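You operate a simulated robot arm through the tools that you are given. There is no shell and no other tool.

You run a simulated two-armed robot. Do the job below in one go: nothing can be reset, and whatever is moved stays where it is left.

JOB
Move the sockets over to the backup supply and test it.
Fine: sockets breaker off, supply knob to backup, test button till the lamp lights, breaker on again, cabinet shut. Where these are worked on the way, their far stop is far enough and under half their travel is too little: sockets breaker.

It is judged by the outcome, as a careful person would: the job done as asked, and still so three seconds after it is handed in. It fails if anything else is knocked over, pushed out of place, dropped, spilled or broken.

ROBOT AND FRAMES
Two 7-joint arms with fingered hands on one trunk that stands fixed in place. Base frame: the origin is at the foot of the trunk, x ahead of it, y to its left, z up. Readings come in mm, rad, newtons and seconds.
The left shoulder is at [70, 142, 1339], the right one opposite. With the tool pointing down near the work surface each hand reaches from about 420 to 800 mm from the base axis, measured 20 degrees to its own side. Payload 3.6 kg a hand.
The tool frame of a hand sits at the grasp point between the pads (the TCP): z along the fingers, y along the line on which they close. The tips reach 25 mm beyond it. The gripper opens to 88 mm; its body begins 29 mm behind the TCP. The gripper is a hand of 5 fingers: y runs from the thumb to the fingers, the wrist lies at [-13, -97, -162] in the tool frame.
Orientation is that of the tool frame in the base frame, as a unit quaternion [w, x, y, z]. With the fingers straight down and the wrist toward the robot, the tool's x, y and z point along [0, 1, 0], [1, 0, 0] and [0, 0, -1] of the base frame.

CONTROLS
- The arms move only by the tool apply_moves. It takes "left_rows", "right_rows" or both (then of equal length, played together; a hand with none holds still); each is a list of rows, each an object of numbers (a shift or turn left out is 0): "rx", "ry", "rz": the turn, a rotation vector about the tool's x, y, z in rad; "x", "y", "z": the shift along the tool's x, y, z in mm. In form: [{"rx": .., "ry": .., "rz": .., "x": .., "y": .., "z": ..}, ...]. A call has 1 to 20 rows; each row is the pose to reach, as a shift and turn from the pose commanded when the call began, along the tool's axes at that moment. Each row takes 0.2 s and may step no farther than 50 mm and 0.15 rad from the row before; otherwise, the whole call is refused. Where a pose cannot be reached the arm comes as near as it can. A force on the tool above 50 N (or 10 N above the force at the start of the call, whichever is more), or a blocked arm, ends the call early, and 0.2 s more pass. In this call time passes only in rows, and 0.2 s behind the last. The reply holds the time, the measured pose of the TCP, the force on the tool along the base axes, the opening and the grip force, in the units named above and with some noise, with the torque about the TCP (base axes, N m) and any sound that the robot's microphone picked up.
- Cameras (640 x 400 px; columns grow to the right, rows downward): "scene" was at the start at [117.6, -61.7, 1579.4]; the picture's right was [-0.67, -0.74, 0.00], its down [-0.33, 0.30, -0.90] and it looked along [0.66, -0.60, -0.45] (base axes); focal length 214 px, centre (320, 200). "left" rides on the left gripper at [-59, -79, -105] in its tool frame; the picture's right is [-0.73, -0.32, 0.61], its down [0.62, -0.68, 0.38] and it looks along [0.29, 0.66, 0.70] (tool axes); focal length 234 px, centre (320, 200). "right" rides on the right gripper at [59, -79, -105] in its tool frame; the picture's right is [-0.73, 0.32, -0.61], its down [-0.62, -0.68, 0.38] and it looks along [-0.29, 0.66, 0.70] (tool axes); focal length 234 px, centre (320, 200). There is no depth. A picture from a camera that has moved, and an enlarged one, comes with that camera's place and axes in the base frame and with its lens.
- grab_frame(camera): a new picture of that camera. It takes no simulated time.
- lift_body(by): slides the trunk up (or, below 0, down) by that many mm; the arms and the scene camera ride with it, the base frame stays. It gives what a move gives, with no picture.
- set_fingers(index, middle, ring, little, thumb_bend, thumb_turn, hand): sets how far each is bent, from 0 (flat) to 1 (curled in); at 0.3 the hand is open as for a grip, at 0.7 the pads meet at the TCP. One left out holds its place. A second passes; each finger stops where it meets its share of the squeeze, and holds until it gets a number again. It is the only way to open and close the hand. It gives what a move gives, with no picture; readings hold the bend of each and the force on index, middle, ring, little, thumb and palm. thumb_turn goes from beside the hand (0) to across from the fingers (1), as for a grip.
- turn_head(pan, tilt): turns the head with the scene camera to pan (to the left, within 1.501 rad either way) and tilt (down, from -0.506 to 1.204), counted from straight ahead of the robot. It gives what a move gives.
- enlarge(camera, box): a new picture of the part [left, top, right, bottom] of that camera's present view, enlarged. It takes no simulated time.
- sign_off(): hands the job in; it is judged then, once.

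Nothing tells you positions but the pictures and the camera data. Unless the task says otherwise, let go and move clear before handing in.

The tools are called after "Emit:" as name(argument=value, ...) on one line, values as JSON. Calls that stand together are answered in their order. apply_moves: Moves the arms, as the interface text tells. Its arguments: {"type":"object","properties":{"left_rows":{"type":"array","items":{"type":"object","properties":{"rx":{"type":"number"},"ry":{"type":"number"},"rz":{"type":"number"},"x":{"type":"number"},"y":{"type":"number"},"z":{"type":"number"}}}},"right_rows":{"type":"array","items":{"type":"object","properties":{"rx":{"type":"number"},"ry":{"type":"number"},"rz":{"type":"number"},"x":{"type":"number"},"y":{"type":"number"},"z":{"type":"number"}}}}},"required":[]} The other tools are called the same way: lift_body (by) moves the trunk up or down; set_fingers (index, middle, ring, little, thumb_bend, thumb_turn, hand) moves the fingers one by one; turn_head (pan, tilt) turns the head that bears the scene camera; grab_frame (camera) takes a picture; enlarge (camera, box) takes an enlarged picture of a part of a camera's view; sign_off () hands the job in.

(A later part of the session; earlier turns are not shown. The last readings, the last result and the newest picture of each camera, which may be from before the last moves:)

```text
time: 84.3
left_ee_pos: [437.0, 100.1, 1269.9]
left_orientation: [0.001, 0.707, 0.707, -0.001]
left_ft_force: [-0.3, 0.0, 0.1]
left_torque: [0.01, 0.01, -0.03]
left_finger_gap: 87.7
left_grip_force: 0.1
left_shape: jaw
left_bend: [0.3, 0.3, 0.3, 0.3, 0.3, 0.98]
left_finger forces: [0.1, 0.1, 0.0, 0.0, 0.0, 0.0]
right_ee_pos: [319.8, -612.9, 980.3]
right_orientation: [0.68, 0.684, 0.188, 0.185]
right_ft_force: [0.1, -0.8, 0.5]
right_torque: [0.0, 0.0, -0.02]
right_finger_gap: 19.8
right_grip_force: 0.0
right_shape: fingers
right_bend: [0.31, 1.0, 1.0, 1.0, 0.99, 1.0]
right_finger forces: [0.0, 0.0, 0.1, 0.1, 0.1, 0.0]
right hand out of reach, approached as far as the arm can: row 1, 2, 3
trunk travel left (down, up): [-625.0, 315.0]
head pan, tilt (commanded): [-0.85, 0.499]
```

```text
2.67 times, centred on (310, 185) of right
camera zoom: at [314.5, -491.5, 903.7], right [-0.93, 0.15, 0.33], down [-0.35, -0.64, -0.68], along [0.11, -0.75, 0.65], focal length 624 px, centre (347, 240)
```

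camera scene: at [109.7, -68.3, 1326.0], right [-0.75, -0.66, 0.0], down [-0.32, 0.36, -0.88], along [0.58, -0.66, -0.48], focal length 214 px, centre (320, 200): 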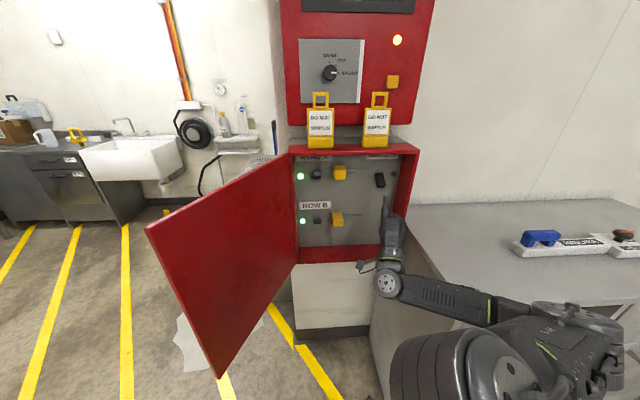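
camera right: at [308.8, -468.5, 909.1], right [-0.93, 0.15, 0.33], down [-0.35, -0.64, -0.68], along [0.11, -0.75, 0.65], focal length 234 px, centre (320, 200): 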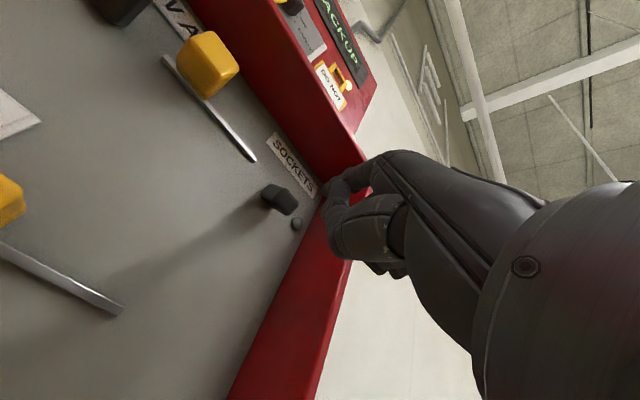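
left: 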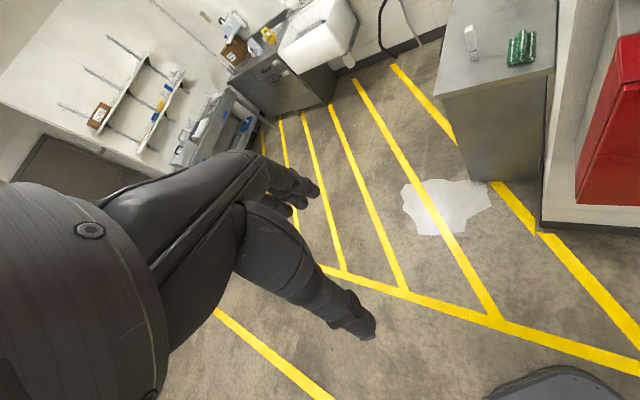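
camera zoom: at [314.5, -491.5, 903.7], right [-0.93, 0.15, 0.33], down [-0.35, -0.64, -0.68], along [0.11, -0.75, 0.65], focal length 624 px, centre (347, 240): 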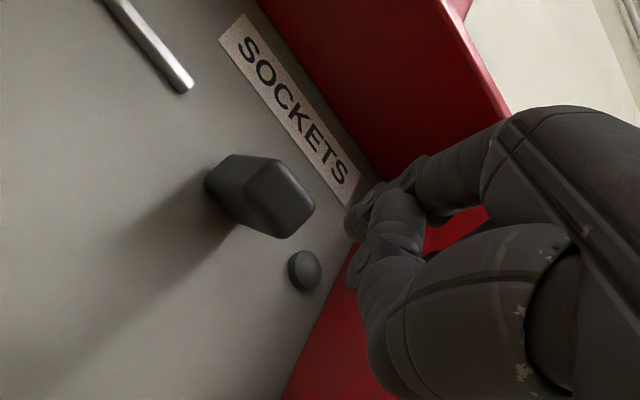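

The finger top is now about 9 mm below the lever's lower corner but a little right. I'll move forward and left so it sits under the lever.

Emit:
apply_moves(right_rows=[{"z": 14, "x": 6, "y": -4}, {"z": 28, "x": 11, "y": -7}, {"z": 42, "x": 16, "y": -8}, {"z": 54, "x": 20, "y": -8}])

Emit:
enlarge(camera="scene", box=[330, 150, 430, 225])

Emit:
enlarge(camera="right", box=[220, 110, 400, 260])

```text
time: 85.1
left_ee_pos: [434.2, 101.1, 1270.1]
left_orientation: [0.002, 0.707, 0.707, 0.001]
left_ft_force: [0.6, 0.1, 0.5]
left_torque: [0.0, 0.01, -0.01]
left_finger_gap: 87.5
left_grip_force: 0.1
left_shape: jaw
left_bend: [0.3, 0.3, 0.3, 0.3, 0.3, 0.98]
left_finger forces: [0.0, 0.1, 0.0, 0.1, 0.0, 0.1]
right_ee_pos: [342.8, -640.3, 984.3]
right_orientation: [0.679, 0.685, 0.191, 0.184]
right_ft_force: [-13.9, 21.4, -10.4]
right_torque: [-1.0, -0.56, 0.18]
right_finger_gap: 19.8
right_grip_force: 12.8
right_shape: fingers
right_bend: [0.31, 1.0, 1.0, 1.0, 0.98, 1.0]
right_finger forces: [26.3, 0.0, 0.0, 0.0, 0.0, 0.1]
right hand out of reach, approached as far as the arm can: row 1, 2, 3, 4
trunk travel left (down, up): [-625.0, 315.0]
head pan, tilt (commanded): [-0.85, 0.499]
stopped in row 4 (right hand): the force on the tool passed its limit at 65 N (the readings are from after the stop); the commanded pose is now the measured one
```

```text
5.33 times, centred on (380, 188) of scene
camera zoom: at [107.8, -65.9, 1326.2], right [-0.75, -0.66, 0.0], down [-0.31, 0.36, -0.88], along [0.58, -0.66, -0.48], focal length 1144 px, centre (0, 267)
```

zoom: 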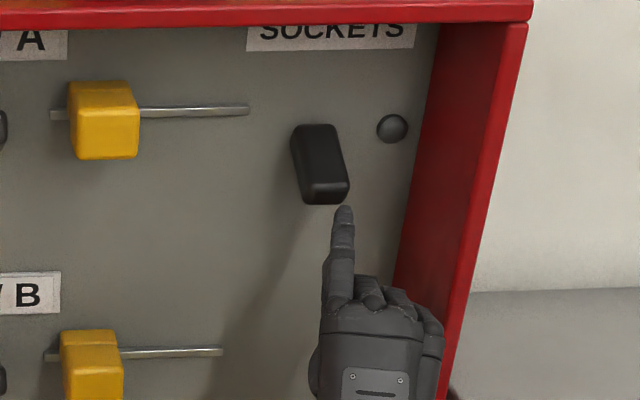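

```text
2.67 times, centred on (310, 185) of right
camera zoom: at [336.6, -519.6, 907.4], right [-0.93, 0.15, 0.33], down [-0.35, -0.65, -0.68], along [0.12, -0.75, 0.65], focal length 624 px, centre (347, 240)
```

zoom: 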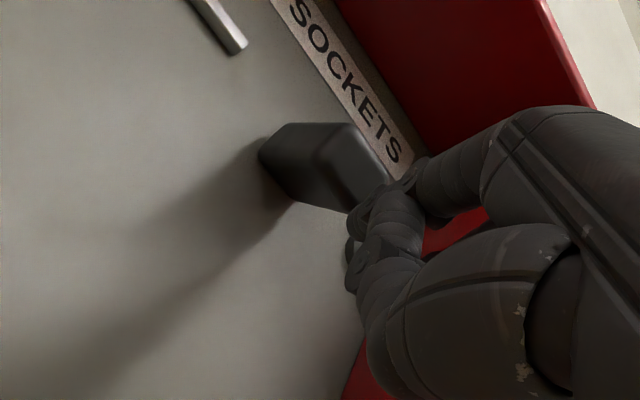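

The tip met the lever's end because the arm couldn't get lower in this pose. I'll back off and pitch the hand down again, which lets the wrist stay higher while the fingertip goes under the lever.

Emit:
apply_moves(right_rows=[{"z": -30}, {"z": -60, "x": 8}, {"z": -60, "x": 18, "rx": 0.133}, {"z": -60, "x": 18, "y": -4, "rx": 0.267}, {"z": -60, "x": 18, "y": -9, "rx": 0.4}])

Emit:
grab_frame(camera="scene")

Emit:
enlarge(camera="scene", box=[330, 150, 430, 225])

Emit:
enlarge(camera="right", box=[220, 110, 400, 260])

```text
time: 86.3
left_ee_pos: [437.0, 99.7, 1269.8]
left_orientation: [0.0, 0.706, 0.708, 0.0]
left_ft_force: [-0.6, -0.2, -0.4]
left_torque: [-0.03, -0.01, 0.01]
left_finger_gap: 87.7
left_grip_force: 0.0
left_shape: jaw
left_bend: [0.3, 0.3, 0.3, 0.3, 0.3, 0.98]
left_finger forces: [0.0, 0.1, 0.0, 0.1, 0.1, 0.1]
right_ee_pos: [328.7, -582.0, 975.2]
right_orientation: [0.527, 0.807, 0.224, 0.142]
right_ft_force: [-0.2, -0.6, 0.1]
right_torque: [0.0, 0.01, 0.0]
right_finger_gap: 19.3
right_grip_force: 0.0
right_shape: fingers
right_bend: [0.32, 1.0, 1.0, 1.0, 0.98, 1.0]
right_finger forces: [0.1, 0.1, 0.0, 0.0, 0.0, 0.1]
right hand out of reach, approached as far as the arm can: row 2
trunk travel left (down, up): [-625.0, 315.0]
head pan, tilt (commanded): [-0.85, 0.499]
```

```text
taken
camera scene: at [109.7, -68.1, 1326.0], right [-0.75, -0.66, 0.0], down [-0.32, 0.36, -0.88], along [0.58, -0.66, -0.48], focal length 214 px, centre (320, 200)
```

scene: 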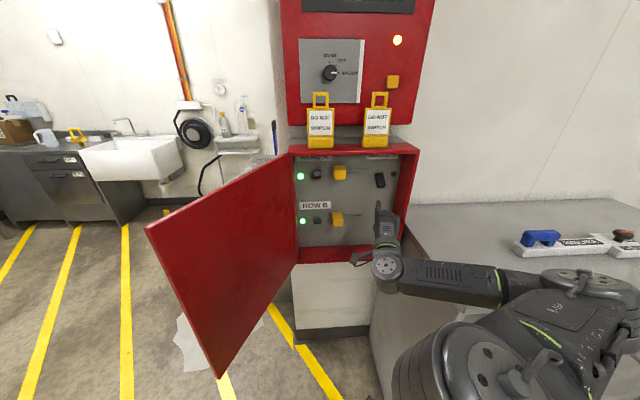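

```text
5.33 times, centred on (380, 188) of scene
camera zoom: at [109.7, -68.1, 1326.0], right [-0.75, -0.66, 0.0], down [-0.32, 0.36, -0.88], along [0.58, -0.66, -0.48], focal length 1144 px, centre (0, 267)
```

zoom: 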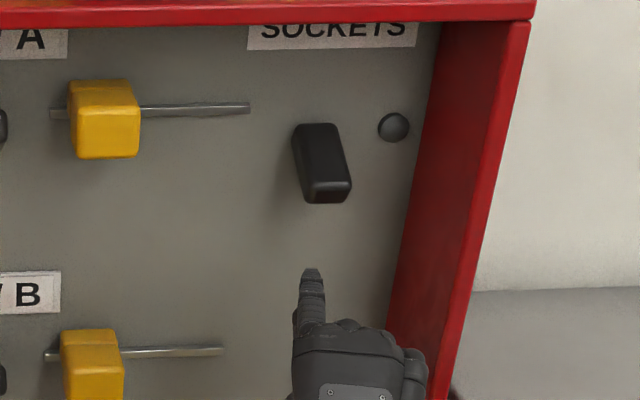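

```text
2.67 times, centred on (310, 185) of right
camera zoom: at [311.7, -441.3, 945.7], right [-0.84, 0.0, 0.54], down [-0.5, -0.39, -0.77], along [0.21, -0.92, 0.32], focal length 624 px, centre (347, 240)
```

zoom: 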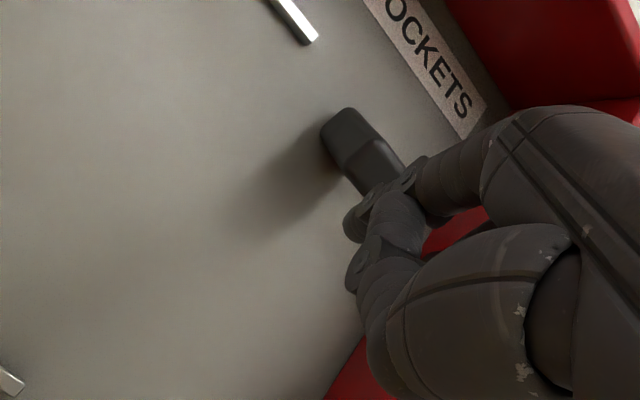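

The finger now points under the lever with clearance. I'll advance about 57 mm horizontally.

Emit:
apply_moves(right_rows=[{"z": 18, "y": 7.6}, {"z": 36, "y": 15.2}, {"z": 52, "y": 22}])

Emit:
enlarge(camera="scene", box=[330, 150, 430, 225])

Emit:
enlarge(camera="right", box=[220, 110, 400, 260])

```text
time: 87.1
left_ee_pos: [435.6, 98.1, 1270.0]
left_orientation: [0.001, 0.707, 0.708, -0.001]
left_ft_force: [-0.6, -0.2, 0.0]
left_torque: [-0.01, 0.0, 0.01]
left_finger_gap: 87.7
left_grip_force: 0.0
left_shape: jaw
left_bend: [0.3, 0.3, 0.3, 0.3, 0.3, 0.98]
left_finger forces: [0.0, 0.1, 0.1, 0.0, 0.1, 0.1]
right_ee_pos: [358.5, -631.2, 974.4]
right_orientation: [0.529, 0.806, 0.223, 0.142]
right_ft_force: [-0.2, -0.1, 0.2]
right_torque: [-0.05, 0.01, 0.01]
right_finger_gap: 19.4
right_grip_force: 0.2
right_shape: fingers
right_bend: [0.32, 1.0, 1.0, 1.0, 0.98, 1.0]
right_finger forces: [0.0, 0.0, 0.0, 0.0, 0.0, 0.1]
trunk travel left (down, up): [-625.0, 315.0]
head pan, tilt (commanded): [-0.85, 0.499]
```

```text
5.33 times, centred on (380, 188) of scene
camera zoom: at [110.0, -68.6, 1325.9], right [-0.75, -0.66, 0.0], down [-0.32, 0.36, -0.88], along [0.58, -0.66, -0.48], focal length 1144 px, centre (0, 267)
```

zoom: 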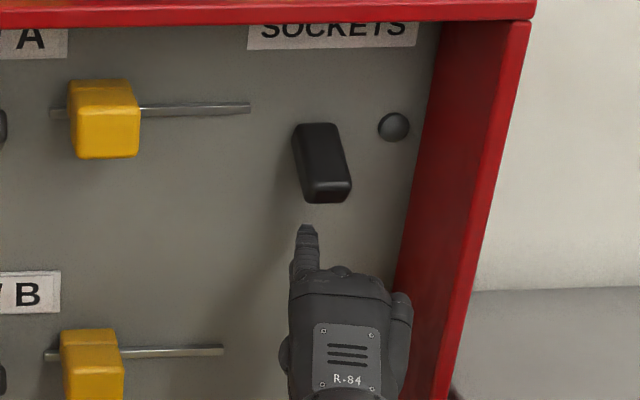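

```text
2.67 times, centred on (310, 185) of right
camera zoom: at [341.3, -491.4, 945.1], right [-0.84, 0.0, 0.54], down [-0.5, -0.39, -0.77], along [0.21, -0.92, 0.33], focal length 624 px, centre (347, 240)
```

zoom: 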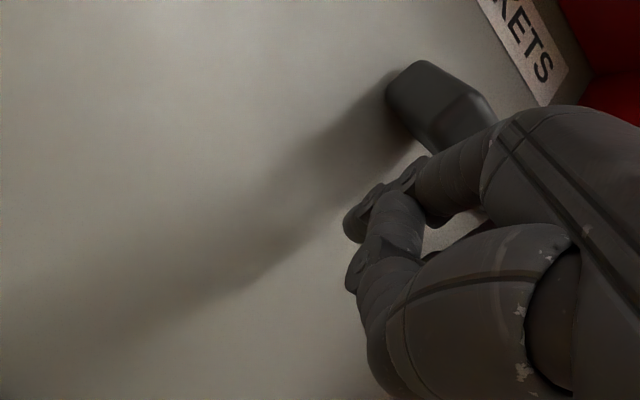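

The fingertip is under the lever and aligned. I'll lift straight up in small steps to switch SOCKETS back on.

Emit:
apply_moves(right_rows=[{"z": -3.1, "y": 7.4}, {"z": -6.2, "y": 14.7}, {"z": -9.3, "y": 22.1}, {"z": -12.4, "y": 29.5}, {"z": -15.6, "y": 36.8}, {"z": -18.7, "y": 44.2}, {"z": -21.8, "y": 51.6}, {"z": -24.9, "y": 58.9}])

Emit:
enlarge(camera="scene", box=[330, 140, 430, 215])

Emit:
enlarge(camera="right", box=[220, 110, 400, 260])

```text
time: 88.9
left_ee_pos: [436.4, 98.6, 1270.3]
left_orientation: [0.0, 0.707, 0.707, 0.0]
left_ft_force: [0.4, -0.3, 0.6]
left_torque: [-0.02, 0.02, 0.02]
left_finger_gap: 87.6
left_grip_force: 0.1
left_shape: jaw
left_bend: [0.3, 0.3, 0.3, 0.3, 0.3, 0.98]
left_finger forces: [0.0, 0.0, 0.0, 0.0, 0.0, 0.0]
right_ee_pos: [357.8, -631.9, 1037.4]
right_orientation: [0.528, 0.807, 0.224, 0.142]
right_ft_force: [-1.5, 0.4, -7.5]
right_torque: [0.13, 0.14, 0.01]
right_finger_gap: 16.6
right_grip_force: 3.5
right_shape: fingers
right_bend: [0.38, 1.0, 1.0, 1.0, 0.98, 1.0]
right_finger forces: [7.1, 0.0, 0.0, 0.1, 0.0, 0.0]
trunk travel left (down, up): [-625.0, 315.0]
head pan, tilt (commanded): [-0.85, 0.499]
```

```text
5.33 times, centred on (380, 178) of scene
camera zoom: at [110.1, -69.3, 1325.8], right [-0.75, -0.66, 0.0], down [-0.32, 0.36, -0.88], along [0.58, -0.66, -0.48], focal length 1144 px, centre (0, 320)
```

zoom: 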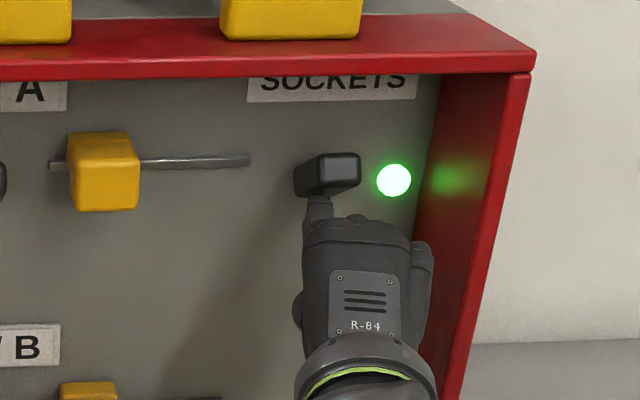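

```text
2.67 times, centred on (310, 185) of right
camera zoom: at [341.6, -492.0, 1007.3], right [-0.84, 0.0, 0.54], down [-0.5, -0.39, -0.77], along [0.21, -0.92, 0.32], focal length 624 px, centre (347, 240)
```

zoom: 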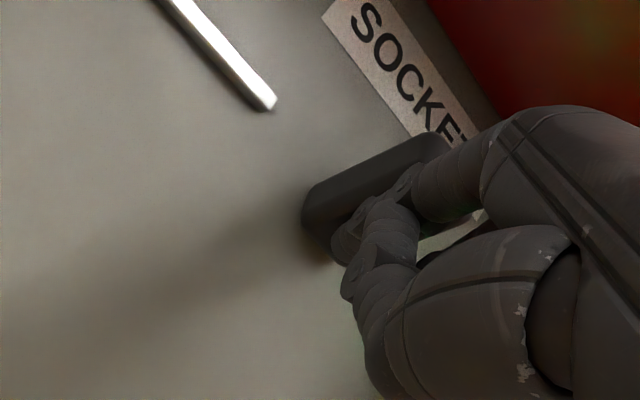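

The SOCKETS lamp is green again and the lever is up. I'll push a few millimetres more to make sure it is at its stop, then lower and withdraw.

Emit:
apply_moves(right_rows=[{"z": -1.6, "y": 3.7}, {"z": -3.1, "y": 7.4}])

Emit:
apply_moves(right_rows=[{"z": 3.9, "y": -9.2}, {"z": 7.8, "y": -18.4}, {"z": -12, "y": -27}, {"z": -40, "y": -38}, {"z": -60, "y": -47}])

Emit:
enlarge(camera="scene", box=[270, 120, 430, 240])

Emit:
grab_frame(camera="scene")

```text
time: 89.5
left_ee_pos: [437.6, 95.9, 1269.7]
left_orientation: [-0.001, 0.707, 0.707, 0.001]
left_ft_force: [0.7, 0.4, 0.4]
left_torque: [0.0, 0.0, 0.0]
left_finger_gap: 87.9
left_grip_force: 0.0
left_shape: jaw
left_bend: [0.3, 0.3, 0.3, 0.3, 0.3, 0.98]
left_finger forces: [0.0, 0.1, 0.0, 0.1, 0.0, 0.0]
right_ee_pos: [359.2, -631.8, 1043.5]
right_orientation: [0.527, 0.807, 0.224, 0.142]
right_ft_force: [-4.1, 3.2, -16.5]
right_torque: [0.3, 0.3, 0.0]
right_finger_gap: 14.0
right_grip_force: 7.4
right_shape: fingers
right_bend: [0.43, 1.0, 1.0, 1.0, 0.98, 1.0]
right_finger forces: [14.0, 0.1, 0.1, 0.1, 0.0, 0.0]
trunk travel left (down, up): [-625.0, 315.0]
head pan, tilt (commanded): [-0.85, 0.499]
```

```text
time: 90.7
left_ee_pos: [436.9, 98.8, 1269.4]
left_orientation: [0.0, 0.707, 0.707, 0.0]
left_ft_force: [0.6, 0.3, 0.5]
left_torque: [0.01, 0.0, -0.02]
left_finger_gap: 87.8
left_grip_force: 0.1
left_shape: jaw
left_bend: [0.3, 0.3, 0.3, 0.3, 0.3, 0.98]
left_finger forces: [0.0, 0.0, 0.1, 0.0, 0.0, 0.1]
right_ee_pos: [318.7, -566.1, 1028.9]
right_orientation: [0.529, 0.806, 0.224, 0.144]
right_ft_force: [0.4, 0.0, -0.7]
right_torque: [-0.02, 0.0, 0.02]
right_finger_gap: 18.4
right_grip_force: 0.0
right_shape: fingers
right_bend: [0.34, 1.0, 1.0, 1.0, 0.98, 1.0]
right_finger forces: [0.1, 0.1, 0.1, 0.0, 0.0, 0.0]
trunk travel left (down, up): [-625.0, 315.0]
head pan, tilt (commanded): [-0.85, 0.499]
```

```text
3.33 times, centred on (350, 180) of scene
camera zoom: at [109.5, -68.3, 1326.1], right [-0.75, -0.66, 0.0], down [-0.32, 0.36, -0.88], along [0.58, -0.66, -0.48], focal length 715 px, centre (220, 267)
```

zoom: 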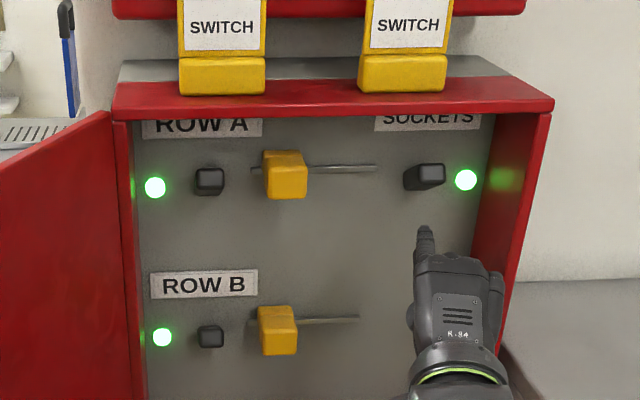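

```text
taken
camera scene: at [109.5, -68.3, 1326.1], right [-0.75, -0.66, 0.0], down [-0.32, 0.36, -0.88], along [0.58, -0.66, -0.48], focal length 214 px, centre (320, 200)
```

scene: 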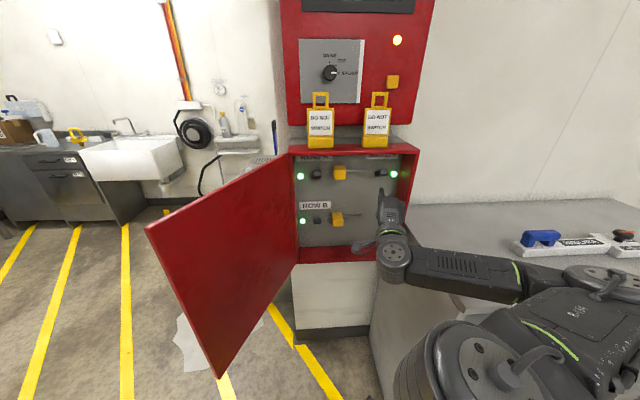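

SOCKETS is back on and ROW A and ROW B are untouched. Now to shut the cabinet: I'll take the right hand out of the door's sweep to the right, and close the left hand into a compact fist-like pinch for pushing the door.

Emit:
apply_moves(right_rows=[{"x": -40, "y": 3, "z": 8}, {"x": -80, "y": 6, "z": 15}, {"x": -120, "y": 10, "z": 23}, {"x": -160, "y": 13, "z": 30}, {"x": -200, "y": 16, "z": 38}])

Emit:
set_fingers(hand="left", index=0.65, middle=0.65, ring=0.65, little=0.65, thumb_bend=0.65, thumb_turn=1.0)

Emit:
turn_head(pan=-0.6, tilt=0.6)

Emit:
grab_frame(camera="scene")

Emit:
grab_frame(camera="left")

```text
time: 91.9
left_ee_pos: [436.1, 98.9, 1268.8]
left_orientation: [0.0, 0.707, 0.708, 0.0]
left_ft_force: [-0.1, 0.5, -0.4]
left_torque: [0.01, -0.02, -0.06]
left_finger_gap: 87.7
left_grip_force: 0.2
left_shape: jaw
left_bend: [0.3, 0.3, 0.3, 0.3, 0.3, 0.98]
left_finger forces: [0.0, 0.0, 0.1, 0.1, 0.0, 0.0]
right_ee_pos: [168.7, -703.9, 1029.3]
right_orientation: [0.529, 0.806, 0.223, 0.143]
right_ft_force: [0.3, -0.8, -1.0]
right_torque: [0.0, 0.01, 0.02]
right_finger_gap: 18.2
right_grip_force: 0.0
right_shape: fingers
right_bend: [0.34, 1.0, 1.0, 1.0, 0.98, 1.0]
right_finger forces: [0.1, 0.0, 0.1, 0.1, 0.0, 0.0]
trunk travel left (down, up): [-625.0, 315.0]
head pan, tilt (commanded): [-0.85, 0.499]
```

```text
time: 92.9
left_ee_pos: [436.1, 97.9, 1270.1]
left_orientation: [0.0, 0.706, 0.708, 0.0]
left_ft_force: [0.0, 0.5, -0.1]
left_torque: [0.0, 0.02, -0.02]
left_finger_gap: 9.3
left_grip_force: 0.1
left_shape: fingers
left_bend: [0.65, 0.65, 0.65, 0.65, 0.65, 1.0]
left_finger forces: [0.0, 0.0, 0.0, 0.1, 0.0, 0.0]
right_ee_pos: [169.7, -703.6, 1028.6]
right_orientation: [0.529, 0.806, 0.224, 0.143]
right_ft_force: [-0.1, 0.0, 0.4]
right_torque: [0.03, -0.02, 0.02]
right_finger_gap: 18.5
right_grip_force: 0.0
right_shape: fingers
right_bend: [0.34, 1.0, 1.0, 1.0, 0.98, 1.0]
right_finger forces: [0.0, 0.1, 0.0, 0.1, 0.0, 0.0]
trunk travel left (down, up): [-625.0, 315.0]
head pan, tilt (commanded): [-0.85, 0.499]
```

```text
time: 93.7
left_ee_pos: [436.2, 98.8, 1269.6]
left_orientation: [0.0, 0.706, 0.708, 0.0]
left_ft_force: [0.0, 0.1, -0.1]
left_torque: [0.01, 0.0, 0.01]
left_finger_gap: 9.4
left_grip_force: 0.0
left_shape: fingers
left_bend: [0.65, 0.65, 0.65, 0.65, 0.65, 1.0]
left_finger forces: [0.0, 0.0, 0.1, 0.0, 0.0, 0.0]
right_ee_pos: [168.9, -703.3, 1027.5]
right_orientation: [0.529, 0.806, 0.223, 0.143]
right_ft_force: [0.1, -1.2, -0.7]
right_torque: [-0.03, 0.02, -0.01]
right_finger_gap: 18.1
right_grip_force: 0.0
right_shape: fingers
right_bend: [0.34, 1.0, 1.0, 1.0, 0.98, 1.0]
right_finger forces: [0.0, 0.0, 0.0, 0.1, 0.0, 0.0]
trunk travel left (down, up): [-625.0, 315.0]
head pan, tilt (commanded): [-0.6, 0.6]
```

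```text
taken
camera scene: at [122.4, -50.1, 1317.0], right [-0.57, -0.82, 0.0], down [-0.47, 0.32, -0.83], along [0.68, -0.47, -0.56], focal length 214 px, centre (320, 200)
```

scene: 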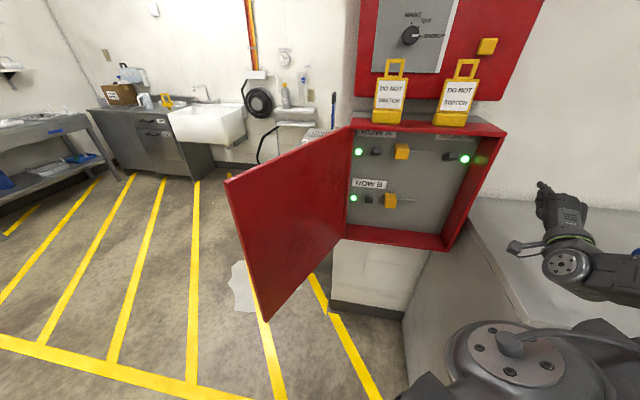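

```text
taken
camera left: at [356.7, 39.7, 1375.0], right [-0.32, -0.73, -0.61], down [-0.68, 0.62, -0.38], along [0.66, 0.29, -0.7], focal length 234 px, centre (320, 200)
```

left: 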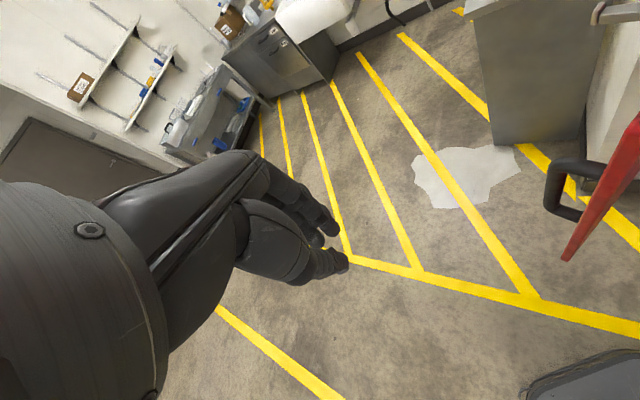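

The door's free edge is at about (434,−95). I'll bring the left fist over the far side of the door's top edge and lower it so it can drag the door back toward closed.

Emit:
apply_moves(left_rows=[{"x": -44, "y": 14}, {"x": -88, "y": 28}, {"x": -132, "y": 42}, {"x": -176, "y": 55}, {"x": -215, "y": 62}, {"x": -215, "y": 62, "z": 40}])

Emit:
grab_frame(camera="scene")

Emit:
grab_frame(camera="left")

```text
time: 95.1
left_ee_pos: [501.6, -112.7, 1227.5]
left_orientation: [0.001, 0.706, 0.708, -0.002]
left_ft_force: [-0.7, 0.4, 0.2]
left_torque: [0.02, 0.01, -0.02]
left_finger_gap: 9.2
left_grip_force: 0.0
left_shape: fingers
left_bend: [0.65, 0.65, 0.65, 0.65, 0.65, 1.0]
left_finger forces: [0.0, 0.0, 0.1, 0.0, 0.0, 0.0]
right_ee_pos: [171.1, -702.4, 1029.5]
right_orientation: [0.529, 0.806, 0.224, 0.142]
right_ft_force: [0.2, 0.7, 0.5]
right_torque: [0.03, 0.02, 0.0]
right_finger_gap: 18.2
right_grip_force: 0.0
right_shape: fingers
right_bend: [0.34, 1.0, 1.0, 1.0, 0.98, 1.0]
right_finger forces: [0.0, 0.0, 0.1, 0.1, 0.1, 0.0]
trunk travel left (down, up): [-625.0, 315.0]
head pan, tilt (commanded): [-0.6, 0.6]
```

```text
taken
camera scene: at [124.0, -47.4, 1316.9], right [-0.56, -0.83, 0.0], down [-0.47, 0.32, -0.83], along [0.68, -0.47, -0.56], focal length 214 px, centre (320, 200)
```

scene: 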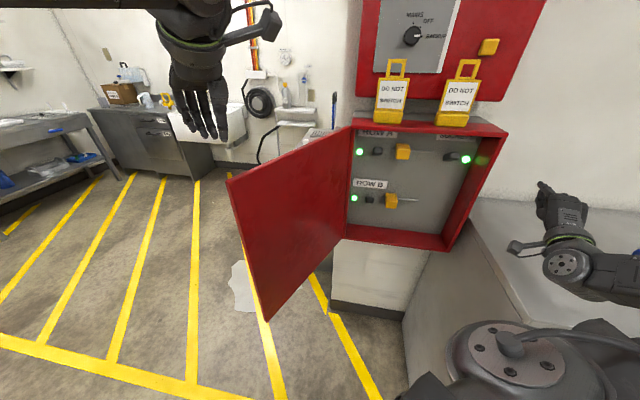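

```text
taken
camera left: at [421.7, -171.1, 1333.0], right [-0.32, -0.73, -0.6], down [-0.68, 0.62, -0.38], along [0.66, 0.29, -0.7], focal length 234 px, centre (320, 200)
```

left: 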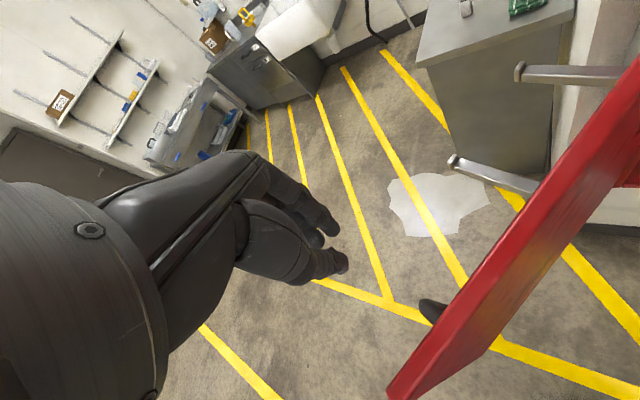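

The fist is on the far side of the door with about 50 mm clearance. I'll lower it beside the top edge, then draw it toward the robot along the door's arc.

Emit:
apply_moves(left_rows=[{"z": 22}, {"z": 44}, {"z": 66}, {"z": 86}])

Emit:
grab_frame(camera="left")

Emit:
enlarge(camera="scene", box=[140, 60, 380, 240])

```text
time: 96.1
left_ee_pos: [499.3, -116.7, 1144.1]
left_orientation: [0.0, 0.706, 0.708, 0.0]
left_ft_force: [-0.1, -0.3, 1.2]
left_torque: [-0.03, 0.02, 0.03]
left_finger_gap: 9.5
left_grip_force: 0.1
left_shape: fingers
left_bend: [0.65, 0.65, 0.65, 0.65, 0.65, 1.0]
left_finger forces: [0.0, 0.0, 0.1, 0.0, 0.0, 0.1]
right_ee_pos: [171.1, -702.7, 1027.5]
right_orientation: [0.529, 0.807, 0.223, 0.142]
right_ft_force: [0.8, -0.2, 0.2]
right_torque: [-0.01, -0.01, -0.04]
right_finger_gap: 18.3
right_grip_force: 0.0
right_shape: fingers
right_bend: [0.34, 1.0, 1.0, 1.0, 0.98, 1.0]
right_finger forces: [0.0, 0.0, 0.0, 0.0, 0.0, 0.1]
trunk travel left (down, up): [-625.0, 315.0]
head pan, tilt (commanded): [-0.6, 0.6]
```

```text
taken
camera left: at [419.5, -174.8, 1249.5], right [-0.32, -0.73, -0.61], down [-0.68, 0.62, -0.38], along [0.66, 0.29, -0.7], focal length 234 px, centre (320, 200)
```

left: 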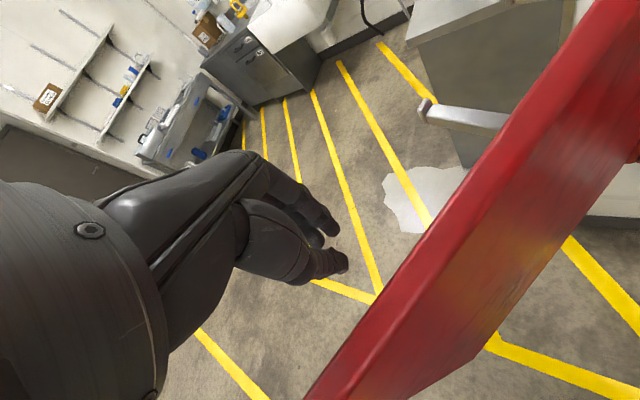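

```text
2.22 times, centred on (260, 150) of scene
camera zoom: at [123.2, -49.7, 1316.9], right [-0.56, -0.83, 0.0], down [-0.47, 0.32, -0.82], along [0.68, -0.47, -0.57], focal length 477 px, centre (453, 311)
```

zoom: 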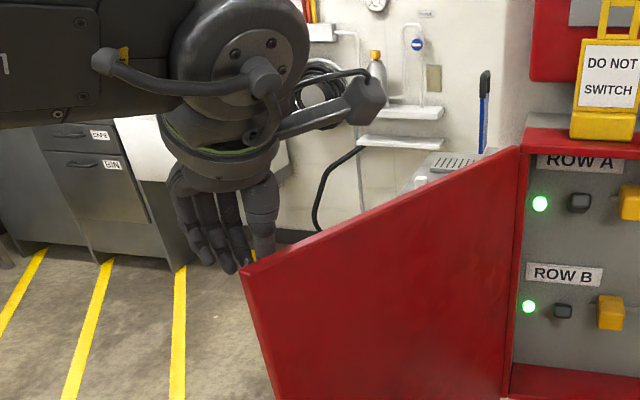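

The fist overlaps the door only near its edge, so I'll first shift it further along the door, then drag along the arc toward 90°.

Emit:
apply_moves(left_rows=[{"x": -23, "y": 1}, {"x": -35, "y": -7}, {"x": -40, "y": -33}, {"x": -45, "y": -54}, {"x": -54, "y": -76}, {"x": -64, "y": -98}, {"x": -76, "y": -118}, {"x": -90, "y": -137}])

Emit:
grab_frame(camera="scene")

Emit:
grab_frame(camera="left")

```text
time: 97.9
left_ee_pos: [361.7, -208.1, 1143.2]
left_orientation: [-0.001, 0.706, 0.708, 0.001]
left_ft_force: [0.1, -0.7, 0.4]
left_torque: [-0.02, 0.0, 0.0]
left_finger_gap: 8.8
left_grip_force: 0.1
left_shape: fingers
left_bend: [0.65, 0.65, 0.65, 0.65, 0.65, 1.0]
left_finger forces: [0.1, 0.1, 0.1, 0.0, 0.0, 0.1]
right_ee_pos: [168.9, -704.3, 1028.3]
right_orientation: [0.529, 0.806, 0.223, 0.144]
right_ft_force: [0.0, -0.1, 0.5]
right_torque: [-0.03, 0.01, -0.01]
right_finger_gap: 18.2
right_grip_force: 0.0
right_shape: fingers
right_bend: [0.34, 1.0, 1.0, 1.0, 0.98, 1.0]
right_finger forces: [0.2, 0.1, 0.0, 0.0, 0.0, 0.0]
trunk travel left (down, up): [-625.0, 315.0]
head pan, tilt (commanded): [-0.6, 0.6]
```

```text
taken
camera scene: at [121.5, -50.9, 1317.0], right [-0.56, -0.83, 0.0], down [-0.47, 0.32, -0.83], along [0.68, -0.47, -0.56], focal length 214 px, centre (320, 200)
```

scene: 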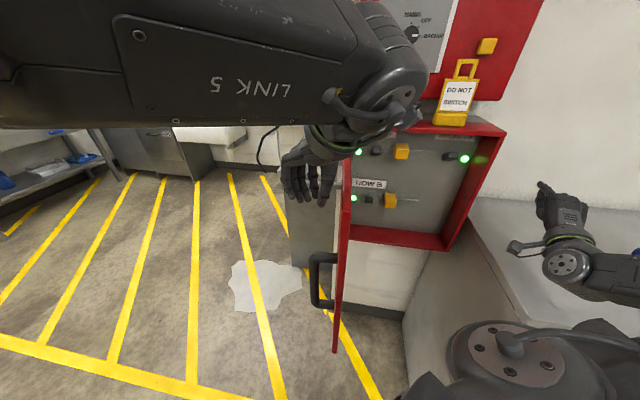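

```text
taken
camera left: at [281.7, -267.8, 1247.8], right [-0.32, -0.73, -0.61], down [-0.68, 0.62, -0.38], along [0.66, 0.29, -0.7], focal length 234 px, centre (320, 200)
```

left: 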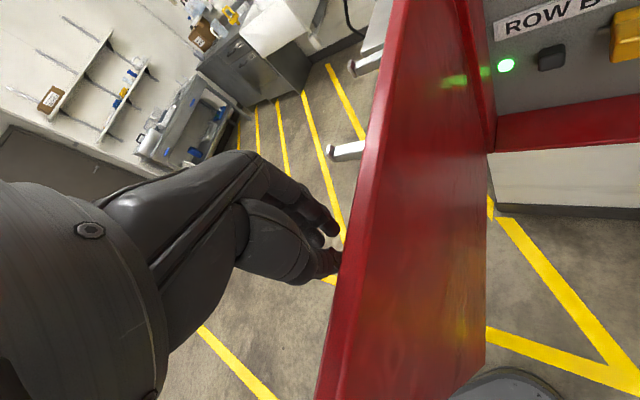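

The door is now about edge-on (≈88°). I'll continue pushing it round, turning the left hand inward as it goes so the forearm stays clear of the head.

Emit:
apply_moves(left_rows=[{"x": -14, "y": -18, "rz": 0.1}, {"x": -31, "y": -34, "rz": 0.2}, {"x": -49, "y": -49, "rz": 0.3}, {"x": -69, "y": -63, "rz": 0.4}, {"x": -90, "y": -74, "rz": 0.5}, {"x": -111, "y": -84, "rz": 0.6}])

Emit:
grab_frame(camera="scene")

Emit:
grab_frame(camera="left")

```text
time: 99.5
left_ee_pos: [305.0, -275.0, 1184.0]
left_orientation: [0.036, 0.872, 0.489, -0.016]
left_ft_force: [0.0, 0.3, 0.4]
left_torque: [-0.03, 0.02, 0.06]
left_finger_gap: 9.1
left_grip_force: 0.0
left_shape: fingers
left_bend: [0.65, 0.65, 0.65, 0.65, 0.65, 1.0]
left_finger forces: [0.1, 0.0, 0.1, 0.1, 0.0, 0.1]
left hand out of reach, approached as far as the arm can: row 5, 6
right_ee_pos: [168.9, -703.6, 1027.7]
right_orientation: [0.53, 0.806, 0.223, 0.143]
right_ft_force: [0.4, -0.7, 1.0]
right_torque: [0.01, -0.02, 0.03]
right_finger_gap: 18.0
right_grip_force: 0.0
right_shape: fingers
right_bend: [0.34, 1.0, 1.0, 1.0, 0.98, 1.0]
right_finger forces: [0.0, 0.0, 0.0, 0.1, 0.1, 0.1]
trunk travel left (down, up): [-625.0, 315.0]
head pan, tilt (commanded): [-0.6, 0.6]
stopped in row 6 (left hand): the arm was blocked; the commanded pose is now the measured one
```

```text
taken
camera scene: at [122.4, -49.6, 1317.0], right [-0.56, -0.83, 0.0], down [-0.47, 0.32, -0.83], along [0.68, -0.47, -0.56], focal length 214 px, centre (320, 200)
```

scene: 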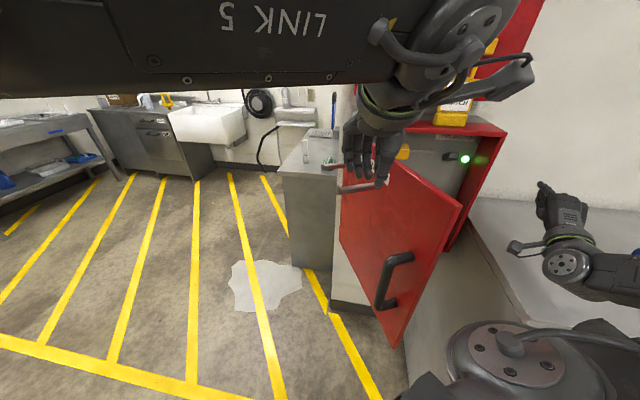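

```text
taken
camera left: at [206.3, -275.7, 1289.8], right [-0.65, -0.5, -0.57], down [-0.26, 0.85, -0.45], along [0.72, -0.15, -0.68], focal length 234 px, centre (320, 200)
```

left: 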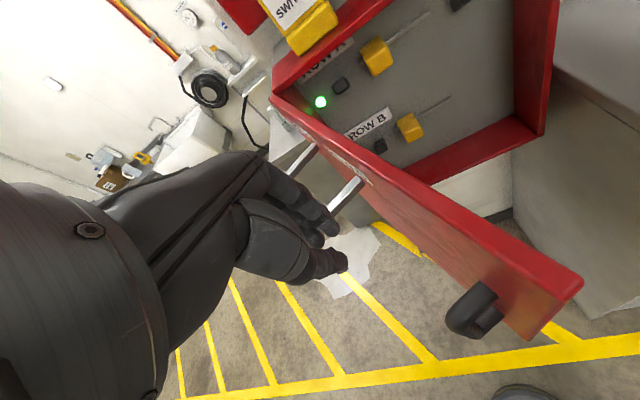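

The left arm was blocked (its forearm is at head height), but the door has come round to about 62°. I'll check the levers weren't touched, then raise the trunk so the left forearm can pass below the head.

Emit:
enlarge(camera="left", box=[240, 80, 440, 280])

Emit:
lift_body(by=160)

Emit:
grab_frame(camera="scene")

```text
2.00 times, centred on (340, 180) of left
camera zoom: at [206.3, -275.7, 1289.8], right [-0.65, -0.5, -0.57], down [-0.26, 0.85, -0.45], along [0.72, -0.15, -0.68], focal length 468 px, centre (280, 240)
```

zoom: 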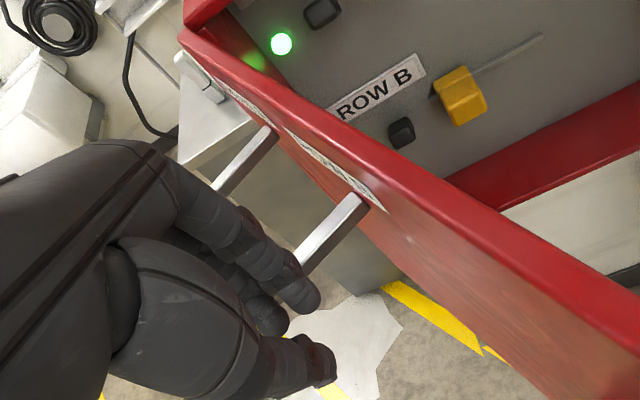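

```text
time: 101.3
left_ee_pos: [305.1, -274.9, 1344.9]
left_orientation: [0.035, 0.871, 0.489, -0.018]
left_ft_force: [-0.1, 0.0, -0.5]
left_torque: [0.01, -0.02, 0.04]
left_finger_gap: 9.0
left_grip_force: 0.0
left_shape: fingers
left_bend: [0.65, 0.65, 0.65, 0.65, 0.65, 1.0]
left_finger forces: [0.0, 0.0, 0.0, 0.0, 0.1, 0.0]
right_ee_pos: [168.5, -703.4, 1187.5]
right_orientation: [0.529, 0.806, 0.223, 0.143]
right_ft_force: [-0.6, 0.4, -0.3]
right_torque: [0.01, 0.0, 0.0]
right_finger_gap: 18.3
right_grip_force: 0.1
right_shape: fingers
right_bend: [0.34, 1.0, 1.0, 1.0, 0.98, 1.0]
right_finger forces: [0.0, 0.0, 0.0, 0.0, 0.0, 0.1]
trunk travel left (down, up): [-785.0, 155.0]
head pan, tilt (commanded): [-0.6, 0.6]
```

```text
taken
camera scene: at [122.5, -50.2, 1476.9], right [-0.56, -0.83, 0.0], down [-0.47, 0.32, -0.82], along [0.68, -0.47, -0.57], focal length 214 px, centre (320, 200)
```

scene: 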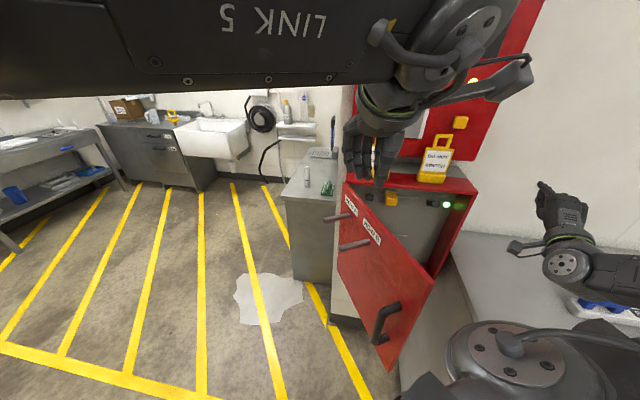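

The levers on the door are undisturbed and the door sits near 60°. I'll lower the left hand again beside the door's outer face.

Emit:
apply_moves(left_rows=[{"z": 45}, {"z": 90}, {"z": 135}, {"z": 175}, {"z": 198}])

Emit:
grab_frame(camera="scene")

Emit:
grab_frame(camera="left")

```text
time: 102.5
left_ee_pos: [307.2, -285.1, 1142.5]
left_orientation: [0.03, 0.873, 0.487, -0.014]
left_ft_force: [0.0, -0.1, -0.4]
left_torque: [0.01, -0.02, 0.02]
left_finger_gap: 9.0
left_grip_force: 0.1
left_shape: fingers
left_bend: [0.65, 0.65, 0.65, 0.65, 0.65, 1.0]
left_finger forces: [0.0, 0.1, 0.0, 0.0, 0.0, 0.0]
left hand out of reach, approached as far as the arm can: row 4, 5
right_ee_pos: [169.1, -703.7, 1188.1]
right_orientation: [0.528, 0.806, 0.224, 0.143]
right_ft_force: [0.4, -0.1, 0.3]
right_torque: [0.01, 0.03, -0.01]
right_finger_gap: 18.2
right_grip_force: 0.1
right_shape: fingers
right_bend: [0.34, 1.0, 1.0, 1.0, 0.98, 1.0]
right_finger forces: [0.0, 0.1, 0.0, 0.0, 0.1, 0.0]
trunk travel left (down, up): [-785.0, 155.0]
head pan, tilt (commanded): [-0.6, 0.6]
```

```text
taken
camera scene: at [123.2, -50.1, 1476.9], right [-0.56, -0.83, 0.0], down [-0.47, 0.32, -0.82], along [0.68, -0.47, -0.57], focal length 214 px, centre (320, 200)
```

scene: 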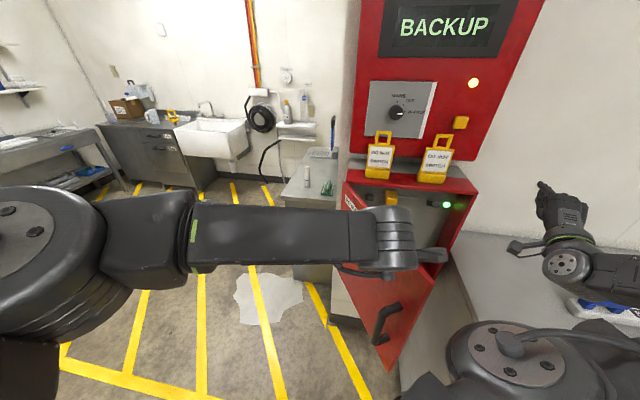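

```text
taken
camera left: at [207.3, -287.2, 1247.6], right [-0.65, -0.49, -0.58], down [-0.25, 0.86, -0.44], along [0.71, -0.15, -0.68], focal length 234 px, centre (320, 200)
```

left: 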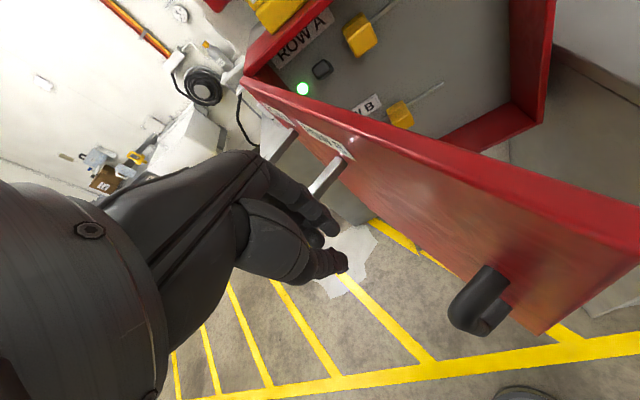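

The left hand is beside the outer face, well away from the levers. I'll push it rightward along the door's arc.

Emit:
apply_moves(left_rows=[{"x": -25, "y": -2, "rz": 0.06}, {"x": -49, "y": -4, "rz": 0.12}, {"x": -75, "y": 1, "rz": 0.18}, {"x": -100, "y": 9, "rz": 0.24}, {"x": -123, "y": 19, "rz": 0.3}, {"x": -140, "y": 29, "rz": 0.36}])

Emit:
grab_frame(camera="scene")

Emit:
grab_frame(camera="left")

```text
time: 103.9
left_ee_pos: [286.1, -302.2, 1151.9]
left_orientation: [0.033, 0.938, 0.345, -0.011]
left_ft_force: [0.7, 0.1, 0.5]
left_torque: [-0.01, 0.02, 0.0]
left_finger_gap: 9.1
left_grip_force: 0.0
left_shape: fingers
left_bend: [0.65, 0.65, 0.65, 0.65, 0.65, 1.0]
left_finger forces: [0.1, 0.0, 0.0, 0.0, 0.0, 0.1]
left hand out of reach, approached as far as the arm can: row 1, 2, 3, 4, 5, 6
right_ee_pos: [169.4, -703.9, 1187.6]
right_orientation: [0.529, 0.806, 0.223, 0.142]
right_ft_force: [-0.4, 0.3, -0.2]
right_torque: [0.0, 0.02, 0.02]
right_finger_gap: 18.4
right_grip_force: 0.0
right_shape: fingers
right_bend: [0.34, 1.0, 1.0, 1.0, 0.98, 1.0]
right_finger forces: [0.0, 0.0, 0.0, 0.0, 0.0, 0.0]
trunk travel left (down, up): [-785.0, 155.0]
head pan, tilt (commanded): [-0.6, 0.6]
```

```text
taken
camera scene: at [122.6, -49.9, 1476.9], right [-0.56, -0.83, 0.0], down [-0.47, 0.32, -0.83], along [0.68, -0.47, -0.56], focal length 214 px, centre (320, 200)
```

scene: 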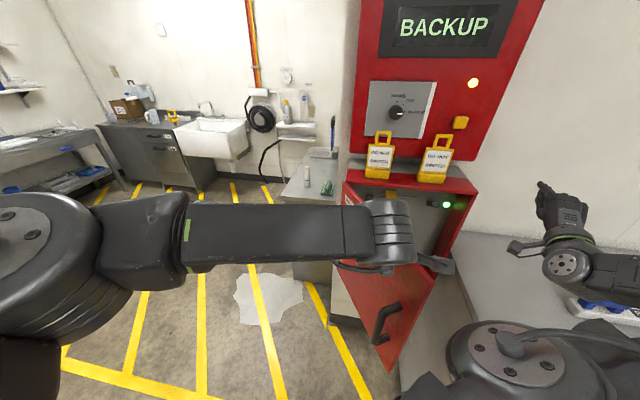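

```text
taken
camera left: at [189.2, -274.7, 1254.8], right [-0.76, -0.27, -0.59], down [0.03, 0.89, -0.45], along [0.65, -0.36, -0.67], focal length 234 px, centre (320, 200)
```

left: 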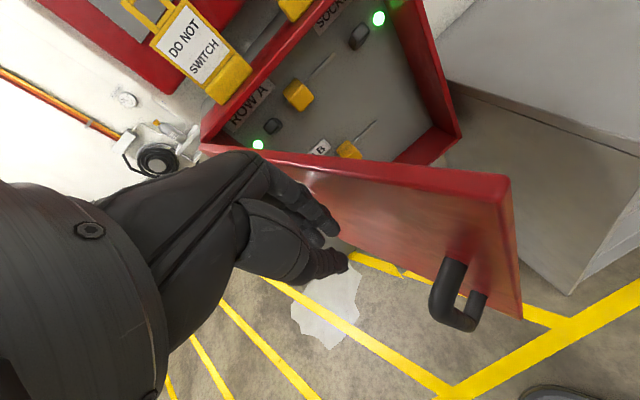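

The left arm can't go farther with fingers down, but pointing the hand rightward gives it about 150 mm more reach. I'll back it away from the door and pitch it to point horizontally.

Emit:
apply_moves(left_rows=[{"x": 15, "y": -16, "z": -5}, {"x": 32, "y": -34, "z": -5}, {"x": 50, "y": -52, "rx": -0.13}, {"x": 50, "y": -52, "rx": -0.26}, {"x": 50, "y": -52, "z": 5, "rx": -0.39}, {"x": 50, "y": -52, "z": 5, "rx": -0.52}, {"x": 50, "y": -52, "z": 10, "rx": -0.65}, {"x": 50, "y": -52, "z": 10, "rx": -0.78}, {"x": 50, "y": -52, "z": 15, "rx": -0.91}, {"x": 50, "y": -52, "z": 15, "rx": -1.04}, {"x": 50, "y": -52, "z": 20, "rx": -1.18}, {"x": 50, "y": -52, "z": 20, "rx": -1.31}, {"x": 50, "y": -52, "z": 22, "rx": -1.44}, {"x": 50, "y": -52, "z": 22, "rx": -1.571}])

Emit:
grab_frame(camera="scene")

Emit:
grab_frame(camera="left")

```text
time: 105.8
left_ee_pos: [281.1, -222.6, 1162.7]
left_orientation: [0.393, 0.84, 0.373, 0.03]
left_ft_force: [-0.1, -0.3, -0.1]
left_torque: [-0.04, 0.05, -0.01]
left_finger_gap: 9.2
left_grip_force: 0.0
left_shape: fingers
left_bend: [0.65, 0.65, 0.65, 0.65, 0.65, 1.0]
left_finger forces: [0.0, 0.0, 0.1, 0.0, 0.0, 0.0]
left hand out of reach, approached as far as the arm can: row 7, 8, 9
right_ee_pos: [172.9, -701.9, 1189.8]
right_orientation: [0.53, 0.805, 0.224, 0.142]
right_ft_force: [1.2, 0.8, 1.0]
right_torque: [0.03, 0.01, -0.01]
right_finger_gap: 18.0
right_grip_force: 0.2
right_shape: fingers
right_bend: [0.34, 1.0, 1.0, 1.0, 0.98, 1.0]
right_finger forces: [0.0, 0.1, 0.1, 0.0, 0.0, 0.0]
trunk travel left (down, up): [-785.0, 155.0]
head pan, tilt (commanded): [-0.6, 0.6]
stopped in row 9 (left hand): the arm was blocked; the commanded pose is now the measured one
```

```text
taken
camera scene: at [126.0, -47.1, 1476.7], right [-0.56, -0.83, 0.0], down [-0.47, 0.32, -0.82], along [0.68, -0.47, -0.57], focal length 214 px, centre (320, 200)
```

scene: 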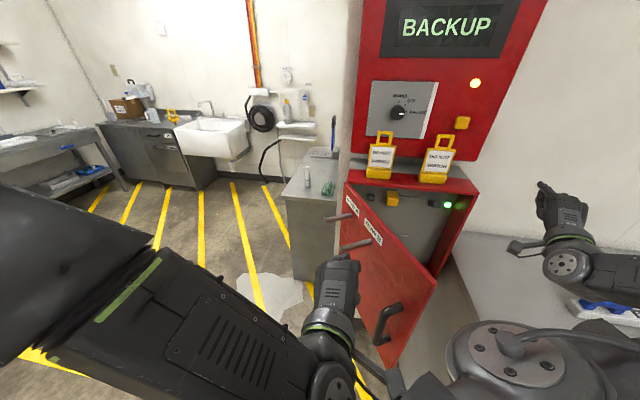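

```text
taken
camera left: at [154.4, -161.3, 1195.6], right [-0.51, -0.73, -0.46], down [0.17, 0.44, -0.88], along [0.84, -0.53, -0.1], focal length 234 px, centre (320, 200)
```

left: 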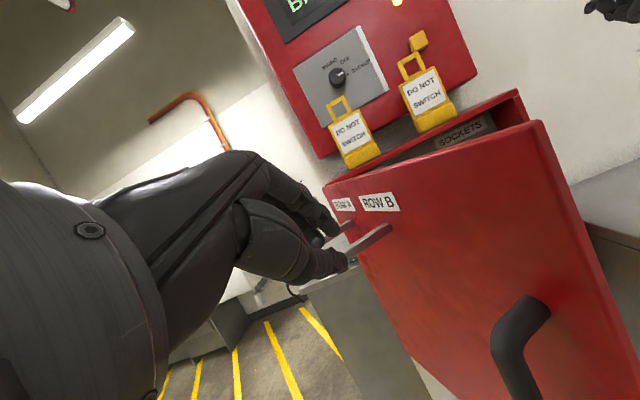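

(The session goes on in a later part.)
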